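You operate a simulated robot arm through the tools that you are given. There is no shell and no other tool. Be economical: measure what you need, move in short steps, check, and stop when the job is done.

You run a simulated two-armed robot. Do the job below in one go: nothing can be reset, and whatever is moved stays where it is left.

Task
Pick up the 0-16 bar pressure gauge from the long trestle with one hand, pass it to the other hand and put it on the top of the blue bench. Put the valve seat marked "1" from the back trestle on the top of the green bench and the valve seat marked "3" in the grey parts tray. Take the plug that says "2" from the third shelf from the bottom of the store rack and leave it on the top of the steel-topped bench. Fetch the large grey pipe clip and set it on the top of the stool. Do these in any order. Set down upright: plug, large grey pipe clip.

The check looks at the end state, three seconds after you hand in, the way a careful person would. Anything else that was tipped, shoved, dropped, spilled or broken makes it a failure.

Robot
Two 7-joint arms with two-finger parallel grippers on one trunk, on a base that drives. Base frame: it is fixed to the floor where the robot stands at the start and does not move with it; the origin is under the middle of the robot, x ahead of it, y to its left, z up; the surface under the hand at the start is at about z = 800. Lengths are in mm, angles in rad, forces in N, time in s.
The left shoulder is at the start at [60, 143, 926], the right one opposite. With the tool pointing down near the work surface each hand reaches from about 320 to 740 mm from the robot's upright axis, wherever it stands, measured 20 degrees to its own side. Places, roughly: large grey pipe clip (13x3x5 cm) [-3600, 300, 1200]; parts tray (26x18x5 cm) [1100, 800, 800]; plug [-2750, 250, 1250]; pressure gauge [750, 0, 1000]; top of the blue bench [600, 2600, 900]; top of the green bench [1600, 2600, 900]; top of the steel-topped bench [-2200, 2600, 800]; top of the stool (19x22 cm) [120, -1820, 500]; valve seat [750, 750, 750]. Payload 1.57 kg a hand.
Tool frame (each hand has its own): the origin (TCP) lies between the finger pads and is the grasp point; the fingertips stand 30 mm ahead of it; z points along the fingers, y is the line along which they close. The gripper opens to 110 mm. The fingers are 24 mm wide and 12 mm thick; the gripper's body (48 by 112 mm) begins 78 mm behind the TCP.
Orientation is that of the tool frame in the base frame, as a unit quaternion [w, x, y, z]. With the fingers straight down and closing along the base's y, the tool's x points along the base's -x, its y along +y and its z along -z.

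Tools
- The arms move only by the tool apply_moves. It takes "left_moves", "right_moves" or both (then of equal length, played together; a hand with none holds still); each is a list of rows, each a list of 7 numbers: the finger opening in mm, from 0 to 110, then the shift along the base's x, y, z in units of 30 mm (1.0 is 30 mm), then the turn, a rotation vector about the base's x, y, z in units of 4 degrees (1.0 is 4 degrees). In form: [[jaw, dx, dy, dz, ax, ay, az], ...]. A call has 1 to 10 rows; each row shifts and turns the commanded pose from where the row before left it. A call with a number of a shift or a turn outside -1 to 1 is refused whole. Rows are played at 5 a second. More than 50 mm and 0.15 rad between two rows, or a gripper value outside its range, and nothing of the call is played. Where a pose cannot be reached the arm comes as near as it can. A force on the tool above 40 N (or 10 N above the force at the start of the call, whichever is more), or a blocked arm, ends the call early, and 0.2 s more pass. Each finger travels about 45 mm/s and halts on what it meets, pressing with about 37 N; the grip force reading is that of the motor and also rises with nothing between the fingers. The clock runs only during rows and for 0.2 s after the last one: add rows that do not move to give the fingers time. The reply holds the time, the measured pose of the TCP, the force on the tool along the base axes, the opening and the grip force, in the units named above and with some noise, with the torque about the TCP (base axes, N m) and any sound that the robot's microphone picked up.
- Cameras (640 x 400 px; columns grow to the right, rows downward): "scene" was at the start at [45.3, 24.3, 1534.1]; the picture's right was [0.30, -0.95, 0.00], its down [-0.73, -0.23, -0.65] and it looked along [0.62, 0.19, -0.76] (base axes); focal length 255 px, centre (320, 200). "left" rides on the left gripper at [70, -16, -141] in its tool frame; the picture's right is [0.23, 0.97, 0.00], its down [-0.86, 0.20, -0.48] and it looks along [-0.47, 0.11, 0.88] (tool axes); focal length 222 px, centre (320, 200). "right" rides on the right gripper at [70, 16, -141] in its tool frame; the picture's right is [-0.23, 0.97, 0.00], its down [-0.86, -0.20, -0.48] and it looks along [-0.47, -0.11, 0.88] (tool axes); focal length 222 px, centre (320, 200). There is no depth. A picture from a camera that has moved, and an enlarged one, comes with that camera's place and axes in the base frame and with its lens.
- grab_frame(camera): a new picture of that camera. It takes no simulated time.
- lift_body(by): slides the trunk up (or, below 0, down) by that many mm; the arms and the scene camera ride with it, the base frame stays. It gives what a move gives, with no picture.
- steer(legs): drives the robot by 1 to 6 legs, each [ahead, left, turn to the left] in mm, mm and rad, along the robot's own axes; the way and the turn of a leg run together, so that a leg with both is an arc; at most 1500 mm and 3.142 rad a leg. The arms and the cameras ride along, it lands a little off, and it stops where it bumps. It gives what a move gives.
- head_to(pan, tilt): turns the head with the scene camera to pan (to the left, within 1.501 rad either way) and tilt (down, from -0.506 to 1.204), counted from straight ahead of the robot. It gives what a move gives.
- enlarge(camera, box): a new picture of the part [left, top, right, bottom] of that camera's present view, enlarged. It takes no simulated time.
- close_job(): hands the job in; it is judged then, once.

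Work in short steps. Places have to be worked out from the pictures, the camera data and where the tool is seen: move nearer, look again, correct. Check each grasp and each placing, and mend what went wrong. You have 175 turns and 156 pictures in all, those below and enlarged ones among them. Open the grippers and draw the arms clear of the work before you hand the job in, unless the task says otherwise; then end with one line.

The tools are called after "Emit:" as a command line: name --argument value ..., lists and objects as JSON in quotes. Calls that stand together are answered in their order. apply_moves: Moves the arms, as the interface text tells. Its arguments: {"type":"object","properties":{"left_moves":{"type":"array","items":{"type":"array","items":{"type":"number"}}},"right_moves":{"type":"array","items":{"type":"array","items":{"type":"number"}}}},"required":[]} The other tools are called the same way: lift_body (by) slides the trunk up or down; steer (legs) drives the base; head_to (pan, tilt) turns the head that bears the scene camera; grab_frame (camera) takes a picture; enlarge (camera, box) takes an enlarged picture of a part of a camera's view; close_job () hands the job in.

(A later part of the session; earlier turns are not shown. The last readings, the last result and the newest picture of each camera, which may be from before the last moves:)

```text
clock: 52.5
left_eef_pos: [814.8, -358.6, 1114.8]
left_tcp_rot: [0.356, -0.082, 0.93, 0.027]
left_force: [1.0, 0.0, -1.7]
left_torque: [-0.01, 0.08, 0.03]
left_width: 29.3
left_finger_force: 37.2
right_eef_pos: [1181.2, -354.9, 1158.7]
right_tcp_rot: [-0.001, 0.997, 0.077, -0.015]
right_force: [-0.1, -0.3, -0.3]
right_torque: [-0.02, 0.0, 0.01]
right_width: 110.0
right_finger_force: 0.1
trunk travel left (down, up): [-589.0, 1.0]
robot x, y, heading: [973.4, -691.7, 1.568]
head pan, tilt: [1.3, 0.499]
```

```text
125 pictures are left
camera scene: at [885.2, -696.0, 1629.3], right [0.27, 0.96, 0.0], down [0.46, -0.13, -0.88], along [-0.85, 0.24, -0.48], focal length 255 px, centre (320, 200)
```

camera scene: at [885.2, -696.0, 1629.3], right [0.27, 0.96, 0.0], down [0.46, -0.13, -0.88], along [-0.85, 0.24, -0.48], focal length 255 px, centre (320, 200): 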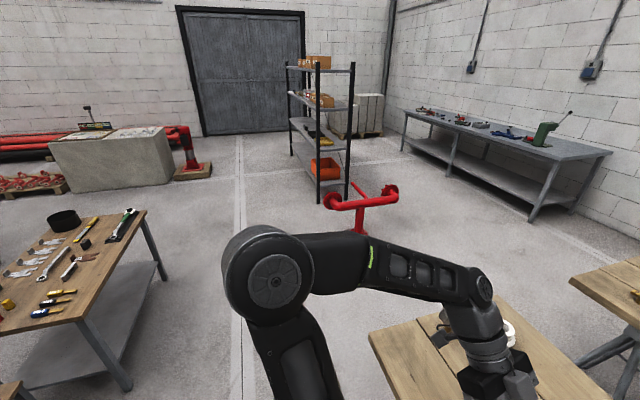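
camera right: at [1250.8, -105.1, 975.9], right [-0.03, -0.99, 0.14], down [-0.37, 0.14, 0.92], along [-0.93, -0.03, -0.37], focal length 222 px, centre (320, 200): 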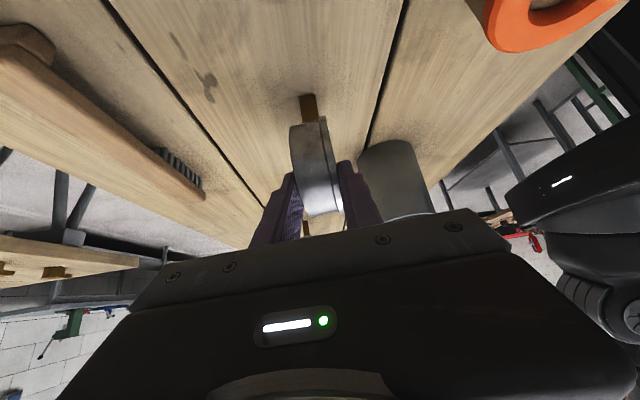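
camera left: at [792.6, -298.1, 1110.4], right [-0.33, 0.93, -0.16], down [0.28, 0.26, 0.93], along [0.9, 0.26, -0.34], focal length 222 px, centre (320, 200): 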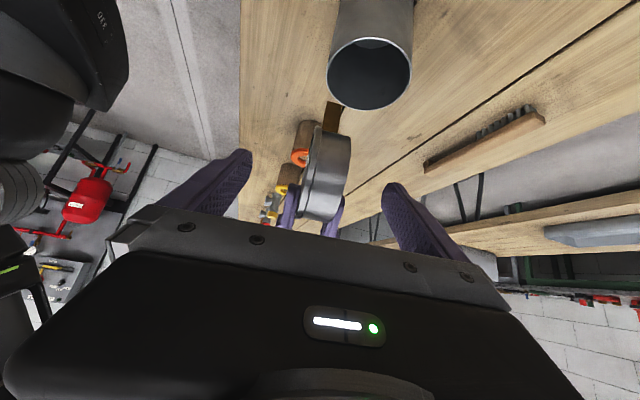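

A red T-post stands behind the start area. I drive back and left to about (-40,-810), then look again before going forward.

Emit:
steer --legs '[[-115, 0, 0], [0, 1010, 0]]'

Emit:
head_to --pan 0.6 --tilt 0.6

Emit:
grab_frame --camera "scene"

```text
clock: 58.5
left_eef_pos: [-210.8, -499.6, 1114.0]
left_tcp_rot: [0.356, -0.104, 0.928, 0.035]
left_force: [-0.9, 0.1, -2.1]
left_torque: [-0.01, 0.1, -0.01]
left_width: 29.3
left_finger_force: 37.0
right_eef_pos: [155.2, -479.8, 1159.4]
right_tcp_rot: [0.001, 0.995, 0.098, -0.014]
right_force: [-0.2, 0.3, 0.5]
right_torque: [0.01, -0.03, 0.03]
right_width: 110.0
right_finger_force: 0.0
trunk travel left (down, up): [-589.0, 1.0]
robot x, y, heading: [-38.6, -824.7, 1.618]
head pan, tilt: [1.3, 0.499]
```

```text
clock: 59.6
left_eef_pos: [-210.0, -499.5, 1115.3]
left_tcp_rot: [0.356, -0.104, 0.928, 0.035]
left_force: [-0.6, -0.5, -1.7]
left_torque: [-0.02, 0.08, -0.02]
left_width: 29.5
left_finger_force: 36.7
right_eef_pos: [154.4, -479.0, 1159.9]
right_tcp_rot: [0.0, 0.995, 0.1, -0.014]
right_force: [-0.5, -0.5, 0.1]
right_torque: [0.02, 0.03, 0.01]
right_width: 110.0
right_finger_force: 0.0
trunk travel left (down, up): [-589.0, 1.0]
robot x, y, heading: [-36.4, -824.7, 1.619]
head pan, tilt: [0.6, 0.6]
```

```text
124 pictures are left
camera scene: at [-89.4, -783.7, 1620.2], right [0.8, 0.6, 0.0], down [0.34, -0.45, -0.83], along [-0.5, 0.66, -0.56], focal length 255 px, centre (320, 200)
```

scene: 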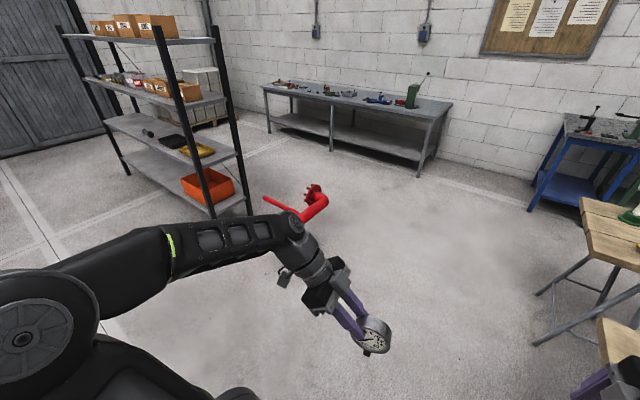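

The post is at x<-900, well clear. I straighten up and drive forward past the trestle ends to about y=1750.

Emit:
steer --legs '[[0, 0, -0.048], [1300, 0, 0], [1270, 0, 0]]'

Emit:
head_to --pan -0.7 --tilt 0.6

Emit:
grab_frame --camera "scene"

```text
clock: 72.6
left_eef_pos: [-89.3, 2098.5, 1113.4]
left_tcp_rot: [0.357, -0.053, 0.932, 0.015]
left_force: [0.3, 0.5, -1.9]
left_torque: [0.01, 0.09, 0.0]
left_width: 29.3
left_finger_force: 36.8
right_eef_pos: [276.6, 2080.1, 1159.0]
right_tcp_rot: [-0.001, 0.999, 0.044, -0.013]
right_force: [-0.1, 0.3, -0.5]
right_torque: [0.0, -0.01, 0.01]
right_width: 109.9
right_finger_force: 0.1
trunk travel left (down, up): [-589.0, 1.0]
robot x, y, heading: [42.7, 1753.2, 1.503]
head pan, tilt: [0.6, 0.6]
```

```text
clock: 74.1
left_eef_pos: [-89.2, 2098.7, 1114.9]
left_tcp_rot: [0.358, -0.053, 0.932, 0.016]
left_force: [-0.1, 0.4, -1.8]
left_torque: [0.0, 0.09, 0.0]
left_width: 29.5
left_finger_force: 37.3
right_eef_pos: [274.8, 2079.2, 1159.1]
right_tcp_rot: [0.0, 0.999, 0.045, -0.014]
right_force: [-0.8, 0.3, -0.4]
right_torque: [0.0, 0.01, -0.01]
right_width: 110.1
right_finger_force: 0.0
trunk travel left (down, up): [-589.0, 1.0]
robot x, y, heading: [45.1, 1758.9, 1.505]
head pan, tilt: [-0.7, 0.6]
```

```text
123 pictures are left
camera scene: at [105.8, 1791.1, 1620.2], right [0.72, -0.69, 0.0], down [-0.39, -0.41, -0.83], along [0.57, 0.6, -0.56], focal length 255 px, centre (320, 200)
```

scene: 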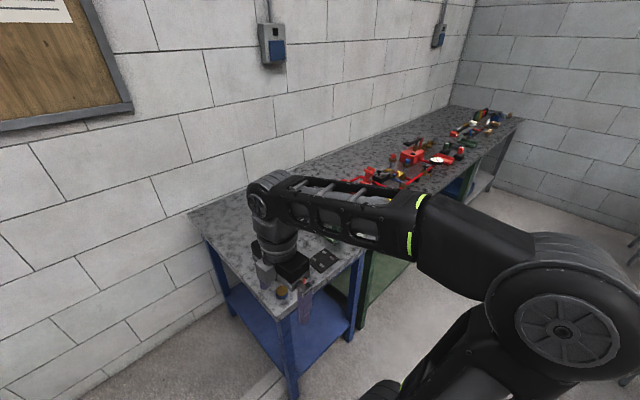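

The blue bench starts at x≈325, front edge y≈2184. I straighten and slide right 400, then look down at it.

Emit:
steer --legs '[[0, 0, 0.066], [0, -420, 0]]'

Emit:
head_to --pan 0 --tilt 0.8

Emit:
grab_frame --camera "scene"

```text
clock: 77.1
left_eef_pos: [313.4, 2089.6, 1113.9]
left_tcp_rot: [0.356, -0.085, 0.93, 0.027]
left_force: [0.1, 0.1, -1.4]
left_torque: [-0.01, 0.11, -0.02]
left_width: 29.1
left_finger_force: 37.3
right_eef_pos: [681.7, 2096.3, 1159.8]
right_tcp_rot: [0.0, 0.997, 0.079, -0.015]
right_force: [0.5, 0.3, -0.8]
right_torque: [-0.03, 0.05, 0.01]
right_width: 110.0
right_finger_force: 0.2
trunk travel left (down, up): [-589.0, 1.0]
robot x, y, heading: [472.0, 1758.6, 1.579]
head pan, tilt: [-0.7, 0.6]
```

```text
clock: 78.2
left_eef_pos: [313.4, 2089.3, 1114.9]
left_tcp_rot: [0.356, -0.086, 0.93, 0.028]
left_force: [0.4, -0.8, -3.1]
left_torque: [0.03, 0.08, 0.0]
left_width: 29.3
left_finger_force: 37.2
right_eef_pos: [679.5, 2094.9, 1159.0]
right_tcp_rot: [0.0, 0.997, 0.079, -0.014]
right_force: [-0.9, 0.4, 0.3]
right_torque: [0.0, 0.0, 0.0]
right_width: 110.2
right_finger_force: 0.1
trunk travel left (down, up): [-589.0, 1.0]
robot x, y, heading: [470.7, 1756.3, 1.577]
head pan, tilt: [0.0, 0.799]
```

```text
122 pictures are left
camera scene: at [473.3, 1809.2, 1603.3], right [1.0, 0.0, 0.0], down [0.0, -0.72, -0.7], along [0.0, 0.7, -0.72], focal length 255 px, centre (320, 200)
```

scene: 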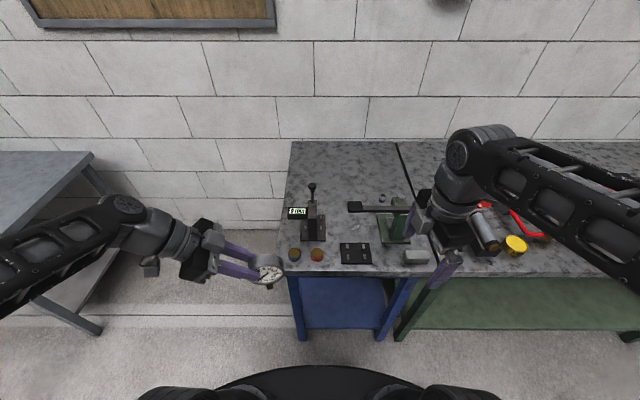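

Free spot on the blue bench: between the black pad and the grey block near the front, about (687,2243). I slide right 330 so the left arm faces it, and turn the left wrist so the hand leans toward me.

Emit:
steer --legs '[[0, -330, 0]]'

Emit:
apply_moves --left_moves '[[10, 0, -0.2, 0, 0, 0, 1], [10, 0, -0.2, 0, 0, 0, 1], [10, 0, -0.2, 0, 0, 0, 1], [10, 0, -0.2, 0, 0, 0, 1], [10, 0, -0.2, 0, 0, 0, 1], [10, 0, 0, 0, 0, 0, 1], [10, 0, 0, 0, 0, 0, 1], [10, 0, 0, 0, 0, 0, 1], [10, 0, 0, 0, 0, 0, 1], [10, 0, 0, 0, 0, 0, 1]]'

Emit:
grab_frame --camera "scene"

Emit:
grab_frame --camera "left"

```text
clock: 80.4
left_eef_pos: [644.0, 2091.2, 1114.4]
left_tcp_rot: [0.356, -0.086, 0.93, 0.028]
left_force: [0.3, -0.6, -1.7]
left_torque: [-0.04, 0.08, 0.03]
left_width: 29.7
left_finger_force: 36.9
right_eef_pos: [1008.7, 2098.3, 1158.3]
right_tcp_rot: [0.0, 0.997, 0.08, -0.015]
right_force: [-0.3, 0.1, 0.4]
right_torque: [0.03, 0.02, -0.03]
right_width: 109.9
right_finger_force: 0.0
trunk travel left (down, up): [-589.0, 1.0]
robot x, y, heading: [799.3, 1759.8, 1.58]
head pan, tilt: [0.0, 0.799]
```

```text
clock: 82.6
left_eef_pos: [624.9, 2091.4, 1146.9]
left_tcp_rot: [0.325, -0.399, 0.845, 0.147]
left_force: [0.3, -0.5, -1.8]
left_torque: [-0.07, 0.04, 0.0]
left_width: 29.2
left_finger_force: 37.1
left hand out of reach, approached as far as the arm can: row 5, 6, 7, 8, 9, 10
right_eef_pos: [1009.6, 2097.3, 1159.5]
right_tcp_rot: [0.001, 0.997, 0.08, -0.014]
right_force: [-0.4, 0.4, 0.5]
right_torque: [-0.02, 0.03, 0.02]
right_width: 109.8
right_finger_force: 0.1
trunk travel left (down, up): [-589.0, 1.0]
robot x, y, heading: [804.4, 1762.9, 1.576]
head pan, tilt: [0.0, 0.799]
```

```text
121 pictures are left
camera scene: at [803.2, 1811.1, 1603.3], right [1.0, 0.01, 0.0], down [0.0, -0.72, -0.7], along [0.0, 0.7, -0.72], focal length 255 px, centre (320, 200)
```

scene: 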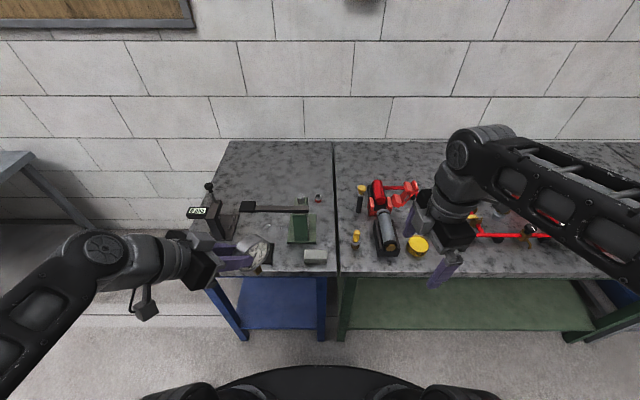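

```text
120 pictures are left
camera left: at [541.7, 1970.0, 1207.5], right [-0.86, 0.49, -0.16], down [0.04, 0.38, 0.92], along [0.51, 0.79, -0.35], focal length 222 px, centre (320, 200)
```

left: 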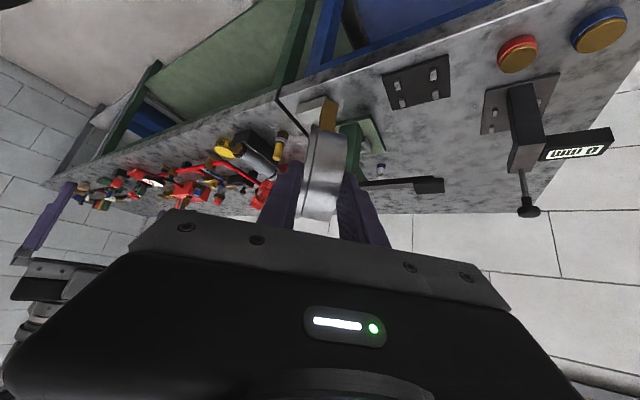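

Gauge centre is now about (645,2114,1113). I move it over the target spot, then down partway.

Emit:
apply_moves --left_moves '[[10, 0.3, 0.8, 0, 0, 0, 0], [10, 0.3, 0.8, 0, 0, 0, 0], [10, 0.3, 0.8, 0, 0, 0, 0], [10, 0.3, 0.8, 0, 0, 0, 0], [10, 0.3, 0.8, 0, 0, 0, 0], [10, 0, 0, -0.8, 0, 0, 0], [10, 0, 0, -0.8, 0, 0, 0], [10, 0, 0, -0.8, 0, 0, 0]]'

Emit:
enlarge --camera "scene" --box '[200, 190, 360, 290]'

Emit:
grab_frame --camera "left"

```text
clock: 84.4
left_eef_pos: [672.5, 2213.8, 1075.9]
left_tcp_rot: [0.325, -0.399, 0.844, 0.148]
left_force: [-0.3, 0.7, -2.0]
left_torque: [-0.07, 0.03, -0.01]
left_width: 29.4
left_finger_force: 37.6
right_eef_pos: [1008.8, 2099.0, 1159.1]
right_tcp_rot: [0.001, 0.997, 0.08, -0.015]
right_force: [0.2, 0.1, 0.1]
right_torque: [0.0, -0.01, 0.0]
right_width: 110.1
right_finger_force: 0.1
trunk travel left (down, up): [-589.0, 1.0]
robot x, y, heading: [801.8, 1757.9, 1.574]
head pan, tilt: [0.0, 0.799]
```

```text
4.00 times, centred on (280, 240) of scene
camera zoom: at [802.9, 1811.6, 1603.3], right [1.0, 0.01, 0.0], down [0.0, -0.72, -0.7], along [0.0, 0.7, -0.72], focal length 1021 px, centre (480, 40)
```

zoom: 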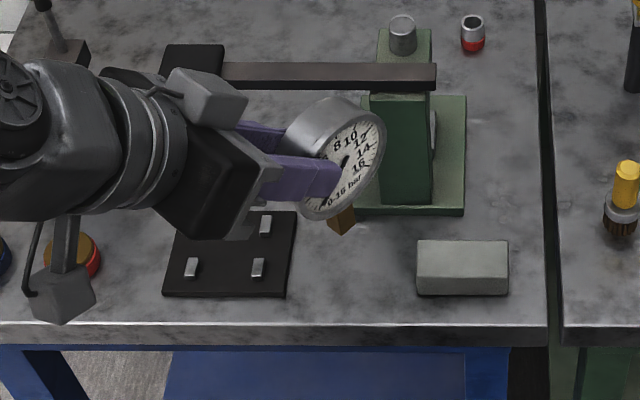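

```text
118 pictures are left
camera left: at [589.4, 2092.0, 1135.0], right [-0.86, 0.49, -0.16], down [0.04, 0.38, 0.93], along [0.51, 0.79, -0.34], focal length 222 px, centre (320, 200)
```

left: 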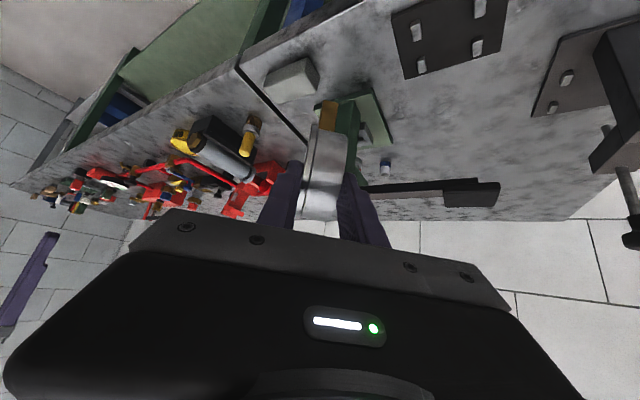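

The stem foot projects into the free gap. I shift 10 mm right and lower 45 mm.

Emit:
apply_moves --left_moves '[[10, 0.35, 0, -0.5, 0, 0, 0], [10, 0, 0, -0.5, 0, 0, 0], [10, 0, 0, -0.5, 0, 0, 0], [10, 0, 0, 0, 0, 0, 0]]'

Emit:
enlarge --camera "scene" --box '[230, 200, 350, 280]'

```text
clock: 85.4
left_eef_pos: [679.8, 2214.5, 1029.8]
left_tcp_rot: [0.324, -0.399, 0.845, 0.147]
left_force: [0.0, 0.3, -2.0]
left_torque: [-0.03, 0.09, 0.0]
left_width: 29.4
left_finger_force: 37.2
right_eef_pos: [1009.0, 2098.3, 1159.0]
right_tcp_rot: [0.001, 0.997, 0.081, -0.015]
right_force: [-0.7, 0.7, 0.0]
right_torque: [-0.02, 0.01, 0.0]
right_width: 110.1
right_finger_force: 0.1
trunk travel left (down, up): [-589.0, 1.0]
robot x, y, heading: [802.9, 1757.5, 1.58]
head pan, tilt: [0.0, 0.799]
```

```text
5.00 times, centred on (290, 240) of scene
camera zoom: at [802.9, 1810.9, 1603.3], right [1.0, 0.01, 0.0], down [0.0, -0.72, -0.7], along [0.0, 0.7, -0.72], focal length 1276 px, centre (470, 0)
```

zoom: 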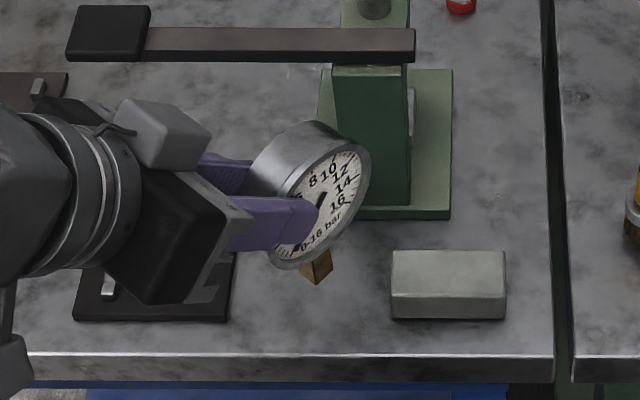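

Stem bottom should be about 16 mm above the top; I lower in small steps watching the force.

Emit:
apply_moves --left_moves '[[10, 0, 0, -0.13, 0, 0, 0], [10, 0, 0, -0.13, 0, 0, 0], [10, 0, 0, -0.13, 0, 0, 0], [10, 0, 0, 0, 0, 0, 0]]'

Emit:
apply_moves --left_moves '[[10, 0, 0, -0.08, 0, 0, 0], [10, 0, 0, -0.08, 0, 0, 0], [10, 0, 0, 0, 0, 0, 0]]'

```text
clock: 86.4
left_eef_pos: [679.4, 2212.0, 1019.6]
left_tcp_rot: [0.324, -0.399, 0.845, 0.148]
left_force: [-0.1, -0.4, -2.8]
left_torque: [-0.04, 0.05, 0.03]
left_width: 29.4
left_finger_force: 36.9
right_eef_pos: [1008.2, 2097.6, 1158.8]
right_tcp_rot: [0.001, 0.997, 0.081, -0.014]
right_force: [-0.8, 0.4, -0.1]
right_torque: [-0.04, 0.0, -0.02]
right_width: 110.0
right_finger_force: 0.0
trunk travel left (down, up): [-589.0, 1.0]
robot x, y, heading: [801.2, 1759.9, 1.576]
head pan, tilt: [0.0, 0.799]
```

```text
clock: 87.2
left_eef_pos: [679.7, 2212.5, 1013.3]
left_tcp_rot: [0.325, -0.399, 0.844, 0.148]
left_force: [-0.1, -0.5, -2.5]
left_torque: [-0.09, 0.05, 0.0]
left_width: 29.5
left_finger_force: 37.3
right_eef_pos: [1008.2, 2097.9, 1159.5]
right_tcp_rot: [-0.001, 0.997, 0.08, -0.014]
right_force: [-0.7, 0.2, -0.4]
right_torque: [-0.01, 0.0, -0.01]
right_width: 110.1
right_finger_force: 0.1
trunk travel left (down, up): [-589.0, 1.0]
robot x, y, heading: [799.0, 1757.0, 1.58]
head pan, tilt: [0.0, 0.799]
```

No contact yet; continue down in 2–3 mm steps.

Emit:
apply_moves --left_moves '[[10, 0, 0, -0.08, 0, 0, 0], [10, 0, 0, -0.08, 0, 0, 0], [10, 0, 0, 0, 0, 0, 0]]'

Emit:
apply_moves --left_moves '[[10, 0, 0, -0.08, 0, 0, 0], [10, 0, 0, -0.08, 0, 0, 0], [10, 0, 0, 0, 0, 0, 0]]'

Emit:
enlarge --camera "scene" --box '[230, 200, 350, 280]'

```text
clock: 88.0
left_eef_pos: [679.7, 2212.9, 1009.5]
left_tcp_rot: [0.324, -0.399, 0.845, 0.148]
left_force: [0.1, 0.8, -1.7]
left_torque: [-0.05, 0.08, 0.0]
left_width: 29.6
left_finger_force: 37.0
right_eef_pos: [1008.9, 2097.8, 1159.1]
right_tcp_rot: [0.0, 0.997, 0.08, -0.014]
right_force: [-0.4, -0.4, 0.2]
right_torque: [0.01, -0.02, -0.04]
right_width: 110.1
right_finger_force: 0.0
trunk travel left (down, up): [-589.0, 1.0]
robot x, y, heading: [804.8, 1760.9, 1.577]
head pan, tilt: [0.0, 0.799]
```

```text
clock: 88.8
left_eef_pos: [681.1, 2213.2, 1005.2]
left_tcp_rot: [0.326, -0.399, 0.844, 0.149]
left_force: [0.0, 0.6, -2.2]
left_torque: [-0.08, 0.02, 0.01]
left_width: 29.4
left_finger_force: 36.9
right_eef_pos: [1008.0, 2097.2, 1159.7]
right_tcp_rot: [0.0, 0.997, 0.08, -0.014]
right_force: [-0.1, -0.7, 0.0]
right_torque: [0.05, 0.03, -0.02]
right_width: 109.9
right_finger_force: 0.1
trunk travel left (down, up): [-589.0, 1.0]
robot x, y, heading: [804.9, 1757.7, 1.577]
head pan, tilt: [0.0, 0.799]
```

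```text
5.00 times, centred on (290, 240) of scene
camera zoom: at [803.0, 1811.2, 1603.3], right [1.0, 0.01, 0.0], down [0.0, -0.72, -0.7], along [0.0, 0.7, -0.72], focal length 1276 px, centre (470, 0)
```

zoom: 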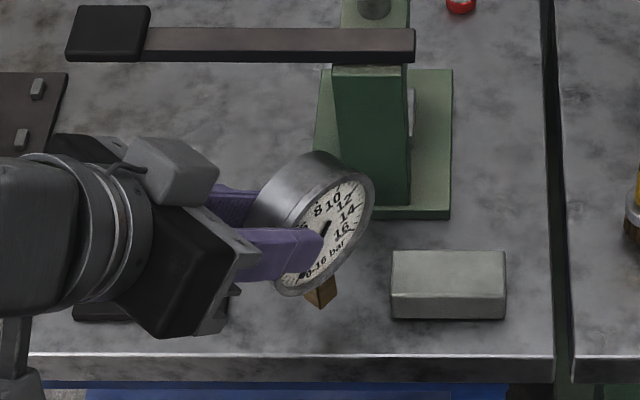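

Still free; the foot is seen near z≈890. Continue lowering.

Emit:
apply_moves --left_moves '[[10, 0, 0, -0.08, 0, 0, 0], [10, 0, 0, -0.08, 0, 0, 0], [10, 0, 0, -0.08, 0, 0, 0], [10, 0, 0, 0, 0, 0, 0]]'

Emit:
apply_moves --left_moves '[[10, 0, 0, -0.08, 0, 0, 0], [10, 0, 0, -0.08, 0, 0, 0], [10, 0, 0, -0.08, 0, 0, 0], [10, 0, 0, 0, 0, 0, 0]]'

```text
clock: 89.8
left_eef_pos: [679.9, 2213.5, 998.0]
left_tcp_rot: [0.325, -0.399, 0.845, 0.148]
left_force: [0.4, -0.6, -1.8]
left_torque: [-0.04, 0.05, -0.04]
left_width: 29.4
left_finger_force: 37.1
right_eef_pos: [1008.5, 2097.8, 1159.2]
right_tcp_rot: [0.0, 0.997, 0.081, -0.014]
right_force: [0.9, 0.2, -1.2]
right_torque: [0.03, 0.05, 0.03]
right_width: 110.0
right_finger_force: 0.0
trunk travel left (down, up): [-589.0, 1.0]
robot x, y, heading: [799.7, 1759.2, 1.573]
head pan, tilt: [0.0, 0.799]
```

```text
clock: 90.8
left_eef_pos: [679.1, 2213.0, 990.2]
left_tcp_rot: [0.325, -0.399, 0.844, 0.148]
left_force: [-0.8, 0.5, -2.6]
left_torque: [-0.05, 0.07, 0.01]
left_width: 29.2
left_finger_force: 37.0
right_eef_pos: [1009.8, 2097.8, 1160.3]
right_tcp_rot: [0.0, 0.997, 0.08, -0.014]
right_force: [0.7, -0.3, -0.4]
right_torque: [0.0, -0.04, 0.04]
right_width: 110.1
right_finger_force: 0.1
trunk travel left (down, up): [-589.0, 1.0]
robot x, y, heading: [800.5, 1759.3, 1.576]
head pan, tilt: [0.0, 0.799]
```

Still no contact at TCP z=990. I check with the left camera.

Emit:
enlarge --camera "left" --box '[220, 20, 460, 170]'

Emit:
apply_moves --left_moves '[[10, 0, 0, -0.08, 0, 0, 0], [10, 0, 0, -0.08, 0, 0, 0], [10, 0, 0, 0, 0, 0, 0]]'

Emit:
enlarge --camera "scene" --box '[250, 230, 330, 280]'

```text
2.67 times, centred on (340, 95) of left
camera zoom: at [596.7, 2091.0, 1050.6], right [-0.86, 0.49, -0.16], down [0.04, 0.38, 0.93], along [0.51, 0.79, -0.34], focal length 592 px, centre (267, 480)
```

zoom: 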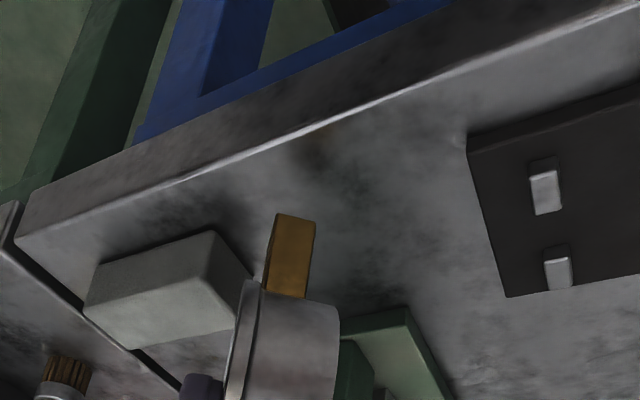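

```text
clock: 91.6
left_eef_pos: [680.7, 2213.0, 986.0]
left_tcp_rot: [0.326, -0.398, 0.845, 0.148]
left_force: [0.2, -0.4, -2.7]
left_torque: [-0.05, 0.05, 0.0]
left_width: 29.3
left_finger_force: 37.4
right_eef_pos: [1008.7, 2096.5, 1159.4]
right_tcp_rot: [0.0, 0.997, 0.081, -0.013]
right_force: [0.0, 0.0, -0.2]
right_torque: [0.03, 0.0, 0.0]
right_width: 110.1
right_finger_force: 0.1
trunk travel left (down, up): [-589.0, 1.0]
robot x, y, heading: [804.9, 1761.3, 1.575]
head pan, tilt: [0.0, 0.799]
```

```text
8.00 times, centred on (290, 255) of scene
camera zoom: at [803.0, 1811.2, 1603.3], right [1.0, 0.01, 0.0], down [0.0, -0.72, -0.7], along [0.0, 0.7, -0.72], focal length 2042 px, centre (560, -240)
```

zoom: 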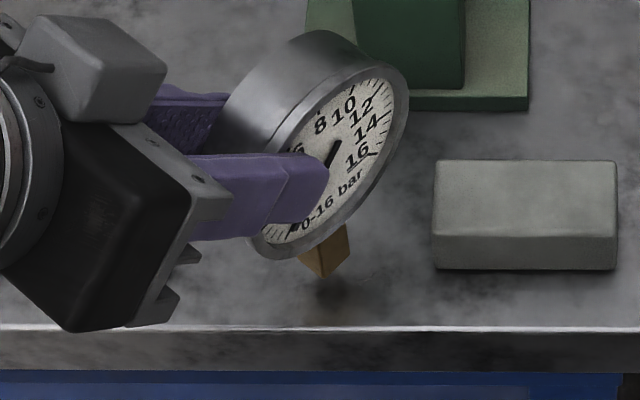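

A shadow shows ~10 mm gap, and the foot is only ~15–20 mm from the front edge. I move 40 mm further onto the bench before lowering.

Emit:
apply_moves --left_moves '[[10, 0, 0.65, 0, 0, 0, 0], [10, 0, 0.65, 0, 0, 0, 0], [10, 0, 0, -0.1, 0, 0, 0], [10, 0, 0, 0, 0, 0, 0]]'

Emit:
enlarge --camera "scene" --box '[250, 230, 330, 280]'

Emit:
enlarge --camera "left" --box '[220, 20, 460, 170]'

```text
clock: 92.6
left_eef_pos: [680.5, 2253.2, 983.4]
left_tcp_rot: [0.326, -0.399, 0.844, 0.148]
left_force: [-0.6, 0.2, -2.6]
left_torque: [-0.08, 0.03, -0.01]
left_width: 29.4
left_finger_force: 37.2
right_eef_pos: [1008.3, 2098.4, 1159.4]
right_tcp_rot: [0.0, 0.997, 0.08, -0.014]
right_force: [-0.1, 0.8, 0.2]
right_torque: [-0.01, -0.03, 0.0]
right_width: 110.1
right_finger_force: 0.2
trunk travel left (down, up): [-589.0, 1.0]
robot x, y, heading: [800.6, 1757.8, 1.579]
head pan, tilt: [0.0, 0.799]
```

```text
8.00 times, centred on (290, 255) of scene
camera zoom: at [803.0, 1811.3, 1603.3], right [1.0, 0.01, 0.0], down [0.0, -0.72, -0.7], along [0.0, 0.7, -0.72], focal length 2042 px, centre (560, -240)
```

zoom: 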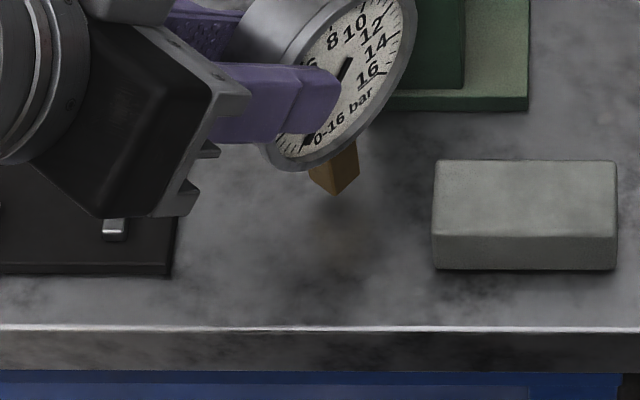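

```text
2.67 times, centred on (340, 95) of left
camera zoom: at [598.0, 2131.0, 1043.0], right [-0.86, 0.49, -0.16], down [0.04, 0.38, 0.93], along [0.51, 0.79, -0.34], focal length 592 px, centre (267, 480)
```

zoom: 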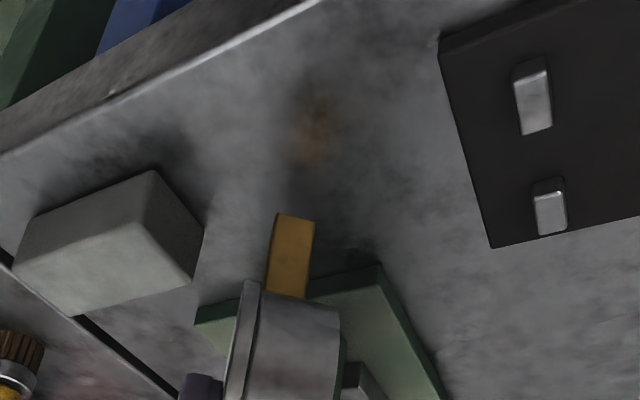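

The stem's reflection in the steel shows roughly 6–10 mm still to go; I keep lowering gently.

Emit:
apply_moves --left_moves '[[10, 0, 0, -0.08, 0, 0, 0], [10, 0, 0, -0.08, 0, 0, 0], [10, 0, 0, 0, 0, 0, 0]]'

Emit:
apply_moves --left_moves '[[10, 0, 0, -0.08, 0, 0, 0], [10, 0, 0, -0.08, 0, 0, 0], [10, 0, 0, 0, 0, 0, 0]]'

Emit:
apply_moves --left_moves '[[10, 0, 0, -0.08, 0, 0, 0], [10, 0, 0, 0, 0, 0, 0]]'

```text
clock: 93.4
left_eef_pos: [680.9, 2252.0, 977.5]
left_tcp_rot: [0.325, -0.398, 0.845, 0.148]
left_force: [0.2, 0.0, -2.1]
left_torque: [-0.07, 0.04, -0.02]
left_width: 29.2
left_finger_force: 37.4
right_eef_pos: [1008.4, 2098.4, 1159.6]
right_tcp_rot: [0.0, 0.997, 0.08, -0.014]
right_force: [0.4, 0.0, 0.2]
right_torque: [-0.01, -0.03, 0.03]
right_width: 110.1
right_finger_force: 0.0
trunk travel left (down, up): [-589.0, 1.0]
robot x, y, heading: [801.8, 1756.6, 1.578]
head pan, tilt: [0.0, 0.799]
```

```text
clock: 94.2
left_eef_pos: [679.9, 2251.7, 974.2]
left_tcp_rot: [0.325, -0.399, 0.845, 0.148]
left_force: [0.2, 0.3, -2.2]
left_torque: [-0.07, 0.06, 0.0]
left_width: 29.3
left_finger_force: 36.9
right_eef_pos: [1008.5, 2097.7, 1159.2]
right_tcp_rot: [0.0, 0.997, 0.081, -0.014]
right_force: [0.1, 0.3, -0.6]
right_torque: [0.0, 0.0, -0.02]
right_width: 109.9
right_finger_force: 0.0
trunk travel left (down, up): [-589.0, 1.0]
robot x, y, heading: [801.6, 1760.1, 1.579]
head pan, tilt: [0.0, 0.799]
```

```text
clock: 94.8
left_eef_pos: [679.7, 2251.3, 971.1]
left_tcp_rot: [0.324, -0.399, 0.845, 0.148]
left_force: [-0.2, -0.3, -2.0]
left_torque: [-0.03, 0.07, 0.01]
left_width: 29.4
left_finger_force: 37.5
right_eef_pos: [1008.5, 2096.6, 1159.8]
right_tcp_rot: [0.001, 0.997, 0.081, -0.014]
right_force: [0.6, 0.2, -0.2]
right_torque: [0.01, 0.01, -0.03]
right_width: 110.0
right_finger_force: 0.0
trunk travel left (down, up): [-589.0, 1.0]
robot x, y, heading: [796.3, 1756.7, 1.578]
head pan, tilt: [0.0, 0.799]
```

Emit:
enlarge --camera "left" --box '[260, 40, 380, 115]'

```text
5.33 times, centred on (320, 78) of left
camera zoom: at [596.6, 2129.8, 1031.1], right [-0.86, 0.49, -0.16], down [0.04, 0.38, 0.93], along [0.51, 0.79, -0.34], focal length 1185 px, centre (320, 853)
```

zoom: 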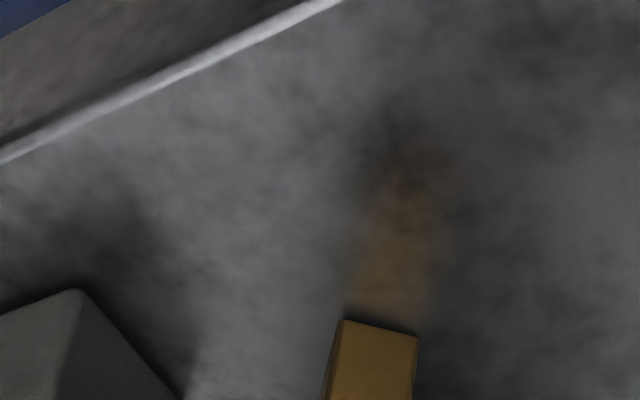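

The stem nearly meets its reflection (a couple of mm left). Two more small steps.

Emit:
apply_moves --left_moves '[[10, 0, 0, -0.06, 0, 0, 0], [10, 0, 0, 0, 0, 0, 0]]'

Emit:
apply_moves --left_moves '[[10, 0, 0, -0.05, 0, 0, 0], [10, 0, 0, 0, 0, 0, 0]]'

Emit:
apply_moves --left_moves '[[10, 0, 0, -0.05, 0, 0, 0], [10, 0, 0, 0, 0, 0, 0]]'

Emit:
enlarge --camera "left" --box '[260, 40, 380, 115]'

```text
clock: 95.4
left_eef_pos: [679.7, 2251.8, 970.9]
left_tcp_rot: [0.325, -0.398, 0.845, 0.149]
left_force: [-2.5, -1.4, 7.5]
left_torque: [0.23, 0.02, 0.06]
left_width: 29.1
left_finger_force: 37.2
right_eef_pos: [1008.4, 2096.8, 1159.2]
right_tcp_rot: [-0.001, 0.997, 0.079, -0.014]
right_force: [-1.4, -0.2, 0.1]
right_torque: [0.0, 0.01, 0.02]
right_width: 109.9
right_finger_force: 0.1
trunk travel left (down, up): [-589.0, 1.0]
robot x, y, heading: [801.8, 1759.7, 1.58]
head pan, tilt: [0.0, 0.799]
```

```text
clock: 96.0
left_eef_pos: [680.2, 2251.4, 970.9]
left_tcp_rot: [0.327, -0.397, 0.844, 0.15]
left_force: [-3.6, -0.7, 21.4]
left_torque: [0.58, -0.01, 0.07]
left_width: 29.3
left_finger_force: 37.2
right_eef_pos: [1008.0, 2096.2, 1160.0]
right_tcp_rot: [0.0, 0.997, 0.08, -0.014]
right_force: [0.2, -0.5, 0.4]
right_torque: [-0.02, 0.02, 0.0]
right_width: 110.0
right_finger_force: 0.1
trunk travel left (down, up): [-589.0, 1.0]
robot x, y, heading: [805.4, 1762.4, 1.575]
head pan, tilt: [0.0, 0.799]
```

```text
clock: 96.6
left_eef_pos: [681.4, 2250.4, 969.6]
left_tcp_rot: [0.327, -0.397, 0.844, 0.15]
left_force: [-4.3, -2.6, 35.2]
left_torque: [0.79, -0.17, 0.04]
left_width: 29.6
left_finger_force: 36.8
right_eef_pos: [1007.5, 2095.7, 1159.8]
right_tcp_rot: [-0.002, 0.997, 0.08, -0.014]
right_force: [0.6, 0.3, -0.6]
right_torque: [0.0, -0.01, 0.0]
right_width: 110.0
right_finger_force: 0.0
trunk travel left (down, up): [-589.0, 1.0]
robot x, y, heading: [797.6, 1758.5, 1.572]
head pan, tilt: [0.0, 0.799]
```

```text
5.33 times, centred on (320, 78) of left
camera zoom: at [597.2, 2128.4, 1028.6], right [-0.86, 0.49, -0.16], down [0.04, 0.37, 0.93], along [0.52, 0.79, -0.34], focal length 1185 px, centre (320, 853)
```

zoom: 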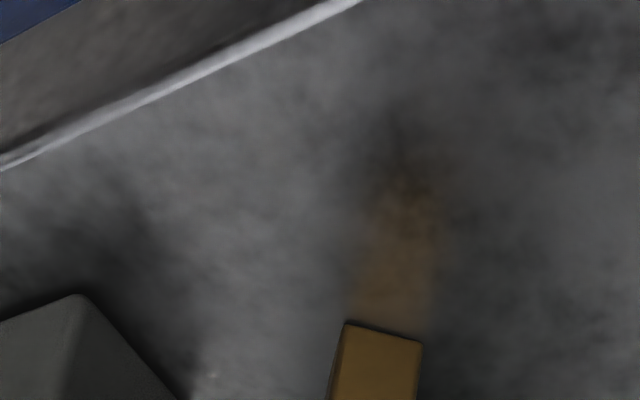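

Contact made (35 N now). I ease up ~3 mm of command, then open and check.

Emit:
apply_moves --left_moves '[[10, 0, 0, 0.1, 0, 0, 0], [10, 0, 0, 0, 0, 0, 0]]'

Emit:
apply_moves --left_moves '[[40, 0, 0, 0, 0, 0, 0], [60, 0, 0, 0, 0, 0, 0], [75, 0, 0, 0, 0, 0, 0], [75, 0, 0, 0, 0, 0, 0]]'

Emit:
enlarge --camera "scene" --box '[230, 200, 350, 280]'

```text
clock: 97.2
left_eef_pos: [680.9, 2250.9, 970.7]
left_tcp_rot: [0.325, -0.399, 0.845, 0.149]
left_force: [1.0, 4.8, 17.4]
left_torque: [1.08, -0.4, 0.03]
left_width: 29.5
left_finger_force: 36.7
right_eef_pos: [1009.4, 2096.1, 1160.0]
right_tcp_rot: [0.0, 0.997, 0.08, -0.014]
right_force: [-1.1, 0.7, -0.2]
right_torque: [0.0, 0.02, 0.0]
right_width: 109.8
right_finger_force: 0.0
trunk travel left (down, up): [-589.0, 1.0]
robot x, y, heading: [803.2, 1758.2, 1.579]
head pan, tilt: [0.0, 0.799]
```

```text
clock: 98.2
left_eef_pos: [679.8, 2252.0, 969.5]
left_tcp_rot: [0.324, -0.399, 0.845, 0.148]
left_force: [-0.2, 0.0, -0.3]
left_torque: [-0.01, 0.0, 0.0]
left_width: 75.0
left_finger_force: 0.1
right_eef_pos: [1008.2, 2097.4, 1158.8]
right_tcp_rot: [0.001, 0.997, 0.081, -0.014]
right_force: [0.4, 0.3, 0.1]
right_torque: [-0.02, -0.01, 0.01]
right_width: 110.1
right_finger_force: 0.0
trunk travel left (down, up): [-589.0, 1.0]
robot x, y, heading: [799.0, 1761.2, 1.577]
head pan, tilt: [0.0, 0.799]
```

```text
5.00 times, centred on (290, 240) of scene
camera zoom: at [803.0, 1811.1, 1603.3], right [1.0, 0.01, 0.0], down [0.0, -0.72, -0.7], along [0.0, 0.7, -0.72], focal length 1276 px, centre (470, 0)
```

zoom: 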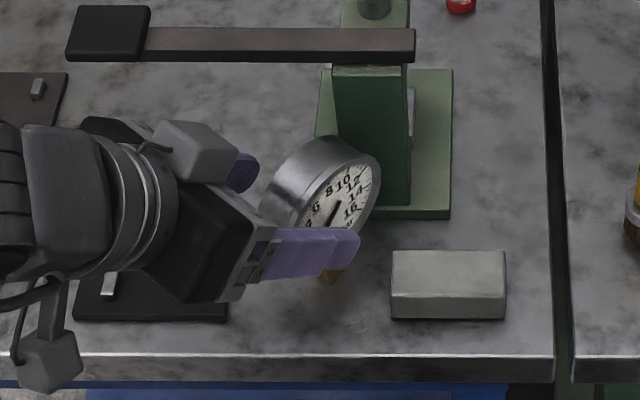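

The gauge stands upright by itself. I back the left hand out along its axis.

Emit:
apply_moves --left_moves '[[75, -0.36, -0.42, 0.62, 0, 0, 0], [75, -0.36, -0.42, 0.62, 0, 0, 0], [75, -0.36, -0.42, 0.62, 0, 0, 0], [75, -0.36, -0.42, 0.62, 0, 0, 0], [75, -0.36, -0.42, 0.62, 0, 0, 0]]'

Emit:
grab_frame --camera "scene"

```text
clock: 99.4
left_eef_pos: [626.2, 2189.4, 1064.6]
left_tcp_rot: [0.325, -0.398, 0.845, 0.148]
left_force: [0.9, 0.1, 0.4]
left_torque: [0.01, -0.01, 0.01]
left_width: 75.1
left_finger_force: 0.0
right_eef_pos: [1008.7, 2097.4, 1158.8]
right_tcp_rot: [0.0, 0.997, 0.08, -0.014]
right_force: [0.1, -0.1, -0.3]
right_torque: [0.0, -0.01, 0.01]
right_width: 109.9
right_finger_force: 0.0
trunk travel left (down, up): [-589.0, 1.0]
robot x, y, heading: [798.5, 1761.1, 1.577]
head pan, tilt: [0.0, 0.799]
```

```text
108 pictures are left
camera scene: at [803.0, 1810.0, 1603.3], right [1.0, 0.01, 0.0], down [0.0, -0.72, -0.7], along [0.0, 0.7, -0.72], focal length 255 px, centre (320, 200)
```

scene: 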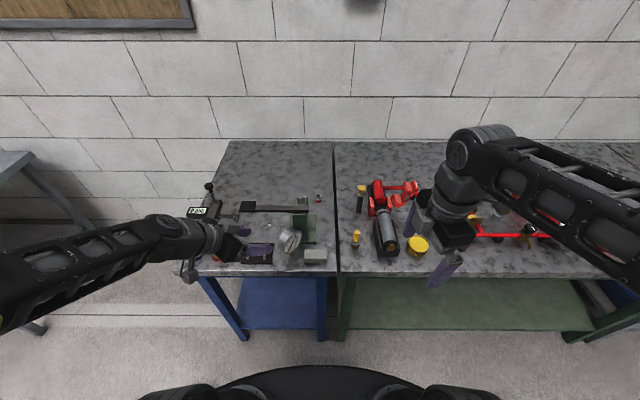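

Gauge is placed. I un-lean and tuck the left hand, back up a little and turn around to face the back trestle.

Emit:
apply_moves --left_moves '[[110, -0.1, -0.33, 0.1, -0.79, 0.67, 0], [110, -0.1, -0.33, 0.1, -0.79, 0.67, 0], [110, -0.1, -0.33, 0, -0.79, 0.67, 0], [110, -0.1, -0.33, 0, -0.79, 0.67, 0], [110, -0.1, -0.33, 0, -0.79, 0.67, 0], [110, -0.1, -0.33, 0, -0.79, 0.67, 0], [110, -0.1, -0.33, 0, -0.79, 0.67, 0], [110, -0.1, -0.33, 0, -0.79, 0.67, 0], [110, -0.1, -0.33, 0, -0.79, 0.67, 0], [110, -0.1, -0.33, 0, -0.79, 0.67, 0]]'

Emit:
steer --legs '[[-50, 0, 0], [0, 0, -1.571], [0, 0, -1.571]]'

Emit:
head_to --pan 0 --tilt 0.7

Emit:
grab_frame --camera "scene"

```text
clock: 101.6
left_eef_pos: [595.4, 2090.4, 1069.6]
left_tcp_rot: [0.003, -0.426, 0.905, 0.001]
left_force: [-0.1, -0.1, 0.9]
left_torque: [-0.05, -0.02, 0.0]
left_width: 110.0
left_finger_force: 0.0
right_eef_pos: [1008.1, 2097.5, 1159.2]
right_tcp_rot: [0.0, 0.997, 0.08, -0.014]
right_force: [0.4, 0.7, -0.6]
right_torque: [0.01, -0.01, -0.01]
right_width: 109.8
right_finger_force: 0.0
trunk travel left (down, up): [-589.0, 1.0]
robot x, y, heading: [796.7, 1757.8, 1.574]
head pan, tilt: [0.0, 0.799]
```

```text
clock: 110.2
left_eef_pos: [1005.9, 1376.4, 1068.9]
left_tcp_rot: [0.001, 0.906, 0.423, -0.003]
left_force: [-0.6, -0.5, -0.4]
left_torque: [-0.03, 0.0, -0.02]
left_width: 109.7
left_finger_force: 0.1
right_eef_pos: [592.6, 1370.1, 1158.3]
right_tcp_rot: [0.014, -0.076, 0.997, 0.0]
right_force: [0.0, 0.5, -1.0]
right_torque: [0.02, 0.0, -0.02]
right_width: 110.2
right_finger_force: 0.2
trunk travel left (down, up): [-589.0, 1.0]
robot x, y, heading: [803.8, 1711.4, -1.572]
head pan, tilt: [0.0, 0.799]
```

```text
clock: 110.8
left_eef_pos: [1005.6, 1376.1, 1068.7]
left_tcp_rot: [0.001, 0.906, 0.423, -0.003]
left_force: [0.3, -0.1, 0.9]
left_torque: [-0.01, -0.03, 0.01]
left_width: 110.1
left_finger_force: 0.2
right_eef_pos: [593.0, 1370.8, 1158.8]
right_tcp_rot: [0.014, -0.075, 0.997, 0.001]
right_force: [-0.3, 0.3, -0.2]
right_torque: [-0.01, -0.02, -0.02]
right_width: 110.0
right_finger_force: 0.0
trunk travel left (down, up): [-589.0, 1.0]
robot x, y, heading: [802.1, 1710.9, -1.575]
head pan, tilt: [0.0, 0.7]
```

```text
107 pictures are left
camera scene: at [803.6, 1655.0, 1611.5], right [-1.0, 0.0, 0.0], down [0.0, 0.64, -0.76], along [0.0, -0.76, -0.64], focal length 255 px, centre (320, 200)
```

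scene: 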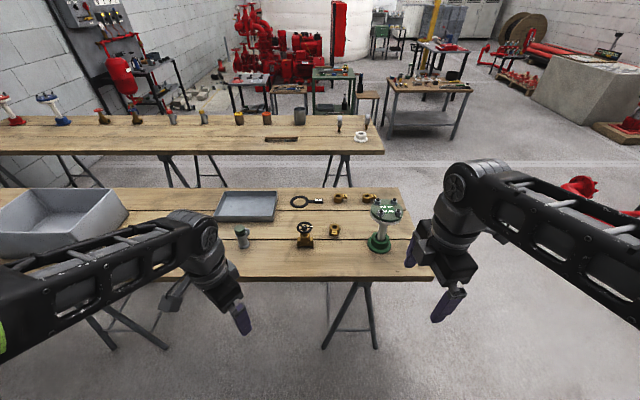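

I enlarge the seats to read the labels.

Emit:
enlarge --camera "scene" --box '[280, 180, 420, 270]'

```text
4.44 times, centred on (350, 225) of scene
camera zoom: at [803.6, 1655.0, 1611.5], right [-1.0, 0.0, 0.0], down [0.0, 0.64, -0.76], along [0.0, -0.76, -0.64], focal length 1134 px, centre (187, 89)
```

zoom: 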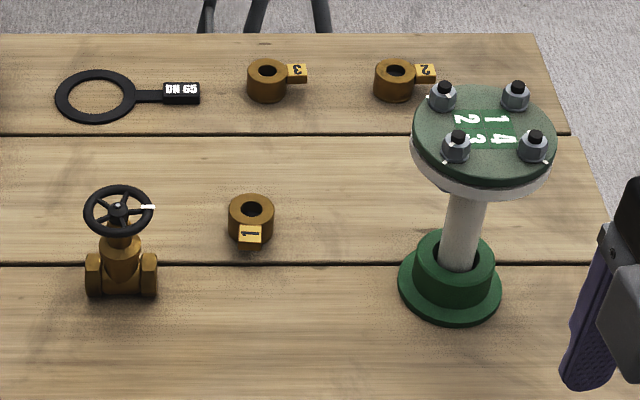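

Labels read: "1" is the near seat at about (740,891), "3" the far one at about (710,692). I lower the trunk to start height and drive to about (860,1385), looking again.

Emit:
lift_body --by -64

Emit:
steer --legs '[[325, 57, 0]]'

Emit:
head_to --pan 0 --tilt 0.85

Emit:
grab_frame --camera "scene"

```text
clock: 111.9
left_eef_pos: [1006.7, 1375.8, 1004.6]
left_tcp_rot: [0.001, 0.906, 0.423, -0.003]
left_force: [-0.4, -0.6, -0.2]
left_torque: [-0.03, 0.0, -0.01]
left_width: 110.1
left_finger_force: 0.0
right_eef_pos: [592.9, 1372.0, 1094.1]
right_tcp_rot: [0.014, -0.076, 0.997, 0.0]
right_force: [0.3, -0.3, 0.6]
right_torque: [-0.02, -0.01, 0.01]
right_width: 109.9
right_finger_force: 0.1
trunk travel left (down, up): [-525.0, 65.0]
robot x, y, heading: [801.3, 1703.7, -1.572]
head pan, tilt: [0.0, 0.7]
```

```text
clock: 114.0
left_eef_pos: [1063.8, 1061.1, 1005.3]
left_tcp_rot: [0.001, 0.904, 0.427, -0.004]
left_force: [-1.2, -0.2, 0.8]
left_torque: [0.03, 0.04, 0.01]
left_width: 109.8
left_finger_force: 0.1
right_eef_pos: [650.8, 1053.5, 1094.8]
right_tcp_rot: [0.014, -0.08, 0.997, 0.001]
right_force: [-0.5, -0.3, 0.1]
right_torque: [0.03, 0.03, 0.0]
right_width: 109.7
right_finger_force: 0.2
trunk travel left (down, up): [-525.0, 65.0]
robot x, y, heading: [855.6, 1394.4, -1.564]
head pan, tilt: [0.0, 0.7]
```

```text
clock: 114.7
left_eef_pos: [1064.4, 1062.2, 1004.3]
left_tcp_rot: [0.002, 0.904, 0.427, -0.003]
left_force: [0.0, 0.7, 1.4]
left_torque: [-0.03, 0.02, -0.01]
left_width: 109.9
left_finger_force: 0.0
right_eef_pos: [650.7, 1055.6, 1095.5]
right_tcp_rot: [0.014, -0.081, 0.997, 0.0]
right_force: [0.2, -0.4, -0.1]
right_torque: [0.02, 0.0, -0.03]
right_width: 109.9
right_finger_force: 0.1
trunk travel left (down, up): [-525.0, 65.0]
robot x, y, heading: [857.8, 1393.4, -1.565]
head pan, tilt: [0.0, 0.85]
```

```text
105 pictures are left
camera scene: at [859.3, 1346.4, 1535.3], right [-1.0, -0.01, 0.0], down [0.0, 0.75, -0.66], along [0.0, -0.66, -0.75], focal length 255 px, centre (320, 200)
```

scene: 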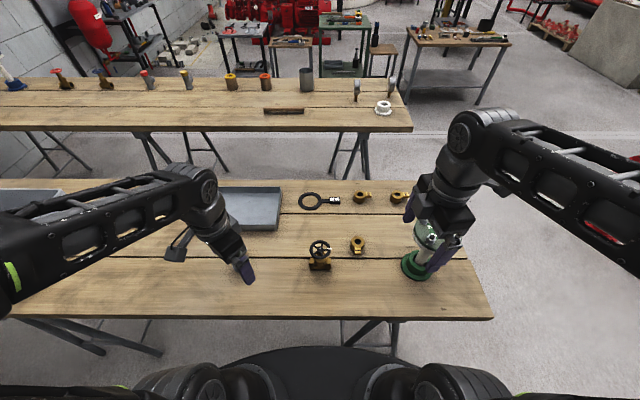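

Right hand goes in toward seat "3": first sideways clear of the pedestal, then forward.

Emit:
apply_moves --right_moves '[[110, 0.6, 0, 0, 0, 0, 0], [110, 0.6, 0, 0, 0, 0, 0], [110, 0.6, 0, 0, 0, 0, 0], [110, 0, -1, 0, 0, 0, 0], [110, 0, -1, 0, 0, 0, 0], [110, 0, -1, 0, 0, 0, 0], [110, 0, -1, 0, 0, 0, 0], [110, 0, -1, 0, 0, 0, 0], [110, 0, -1, 0, 0, 0, 0], [110, 0, -1, 0, 0, 0, 0]]'

Emit:
apply_moves --right_moves '[[110, 0, -1, -0.4, 0, 0, 0], [110, 0, -1, -0.4, 0, 0, 0], [110, 0, -1, -0.6, 0, 0, 0], [110, 0, -1, -0.6, 0, 0, 0], [110, 0, -0.7, -1, 0, 0, 0]]'

Emit:
grab_frame --camera "scene"

Emit:
grab_frame --camera "right"

```text
clock: 116.9
left_eef_pos: [1062.6, 1063.3, 1006.2]
left_tcp_rot: [0.003, 0.905, 0.426, -0.003]
left_force: [0.4, -0.1, 0.2]
left_torque: [0.0, -0.07, 0.01]
left_width: 109.9
left_finger_force: 0.1
right_eef_pos: [705.7, 858.8, 1093.5]
right_tcp_rot: [0.017, -0.083, 0.996, -0.002]
right_force: [-1.5, 1.0, -0.8]
right_torque: [0.04, -0.09, -0.01]
right_width: 109.9
right_finger_force: 0.0
right hand out of reach, approached as far as the arm can: row 10
trunk travel left (down, up): [-525.0, 65.0]
robot x, y, heading: [860.8, 1393.2, -1.565]
head pan, tilt: [0.0, 0.85]
```

```text
clock: 118.1
left_eef_pos: [1063.9, 1062.0, 1003.9]
left_tcp_rot: [0.002, 0.904, 0.427, -0.003]
left_force: [-0.4, 0.4, 0.8]
left_torque: [0.0, 0.0, 0.08]
left_width: 110.0
left_finger_force: 0.1
right_eef_pos: [700.2, 828.2, 1058.2]
right_tcp_rot: [0.014, -0.079, 0.997, 0.0]
right_force: [-0.5, 0.2, 0.3]
right_torque: [0.01, 0.01, -0.01]
right_width: 110.0
right_finger_force: 0.1
right hand out of reach, approached as far as the arm can: row 1, 2, 3, 4
trunk travel left (down, up): [-525.0, 65.0]
robot x, y, heading: [860.2, 1395.4, -1.566]
head pan, tilt: [0.0, 0.85]
```

```text
104 pictures are left
camera scene: at [858.9, 1344.9, 1535.3], right [-1.0, -0.01, 0.0], down [0.0, 0.75, -0.66], along [0.0, -0.66, -0.75], focal length 255 px, centre (320, 200)
```

scene: 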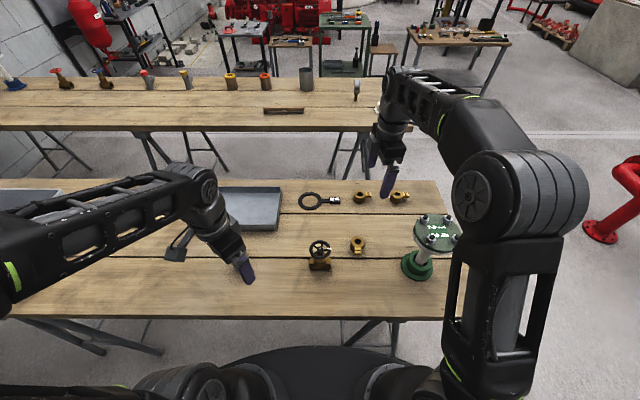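

```text
103 pictures are left
camera right: at [625.1, 834.3, 1197.1], right [0.07, 1.0, 0.01], down [0.86, -0.06, 0.5], along [0.5, -0.03, -0.86], focal length 222 px, centre (320, 200)
```

right: 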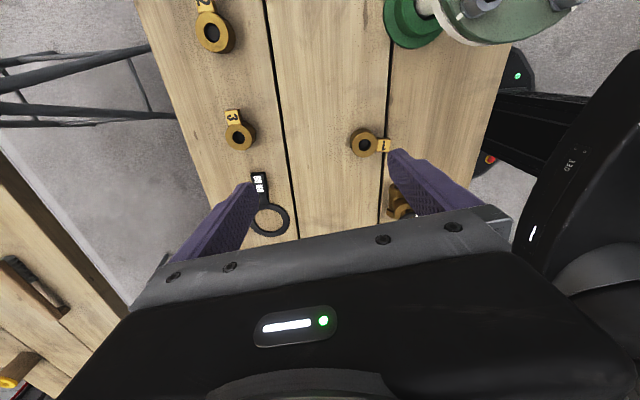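

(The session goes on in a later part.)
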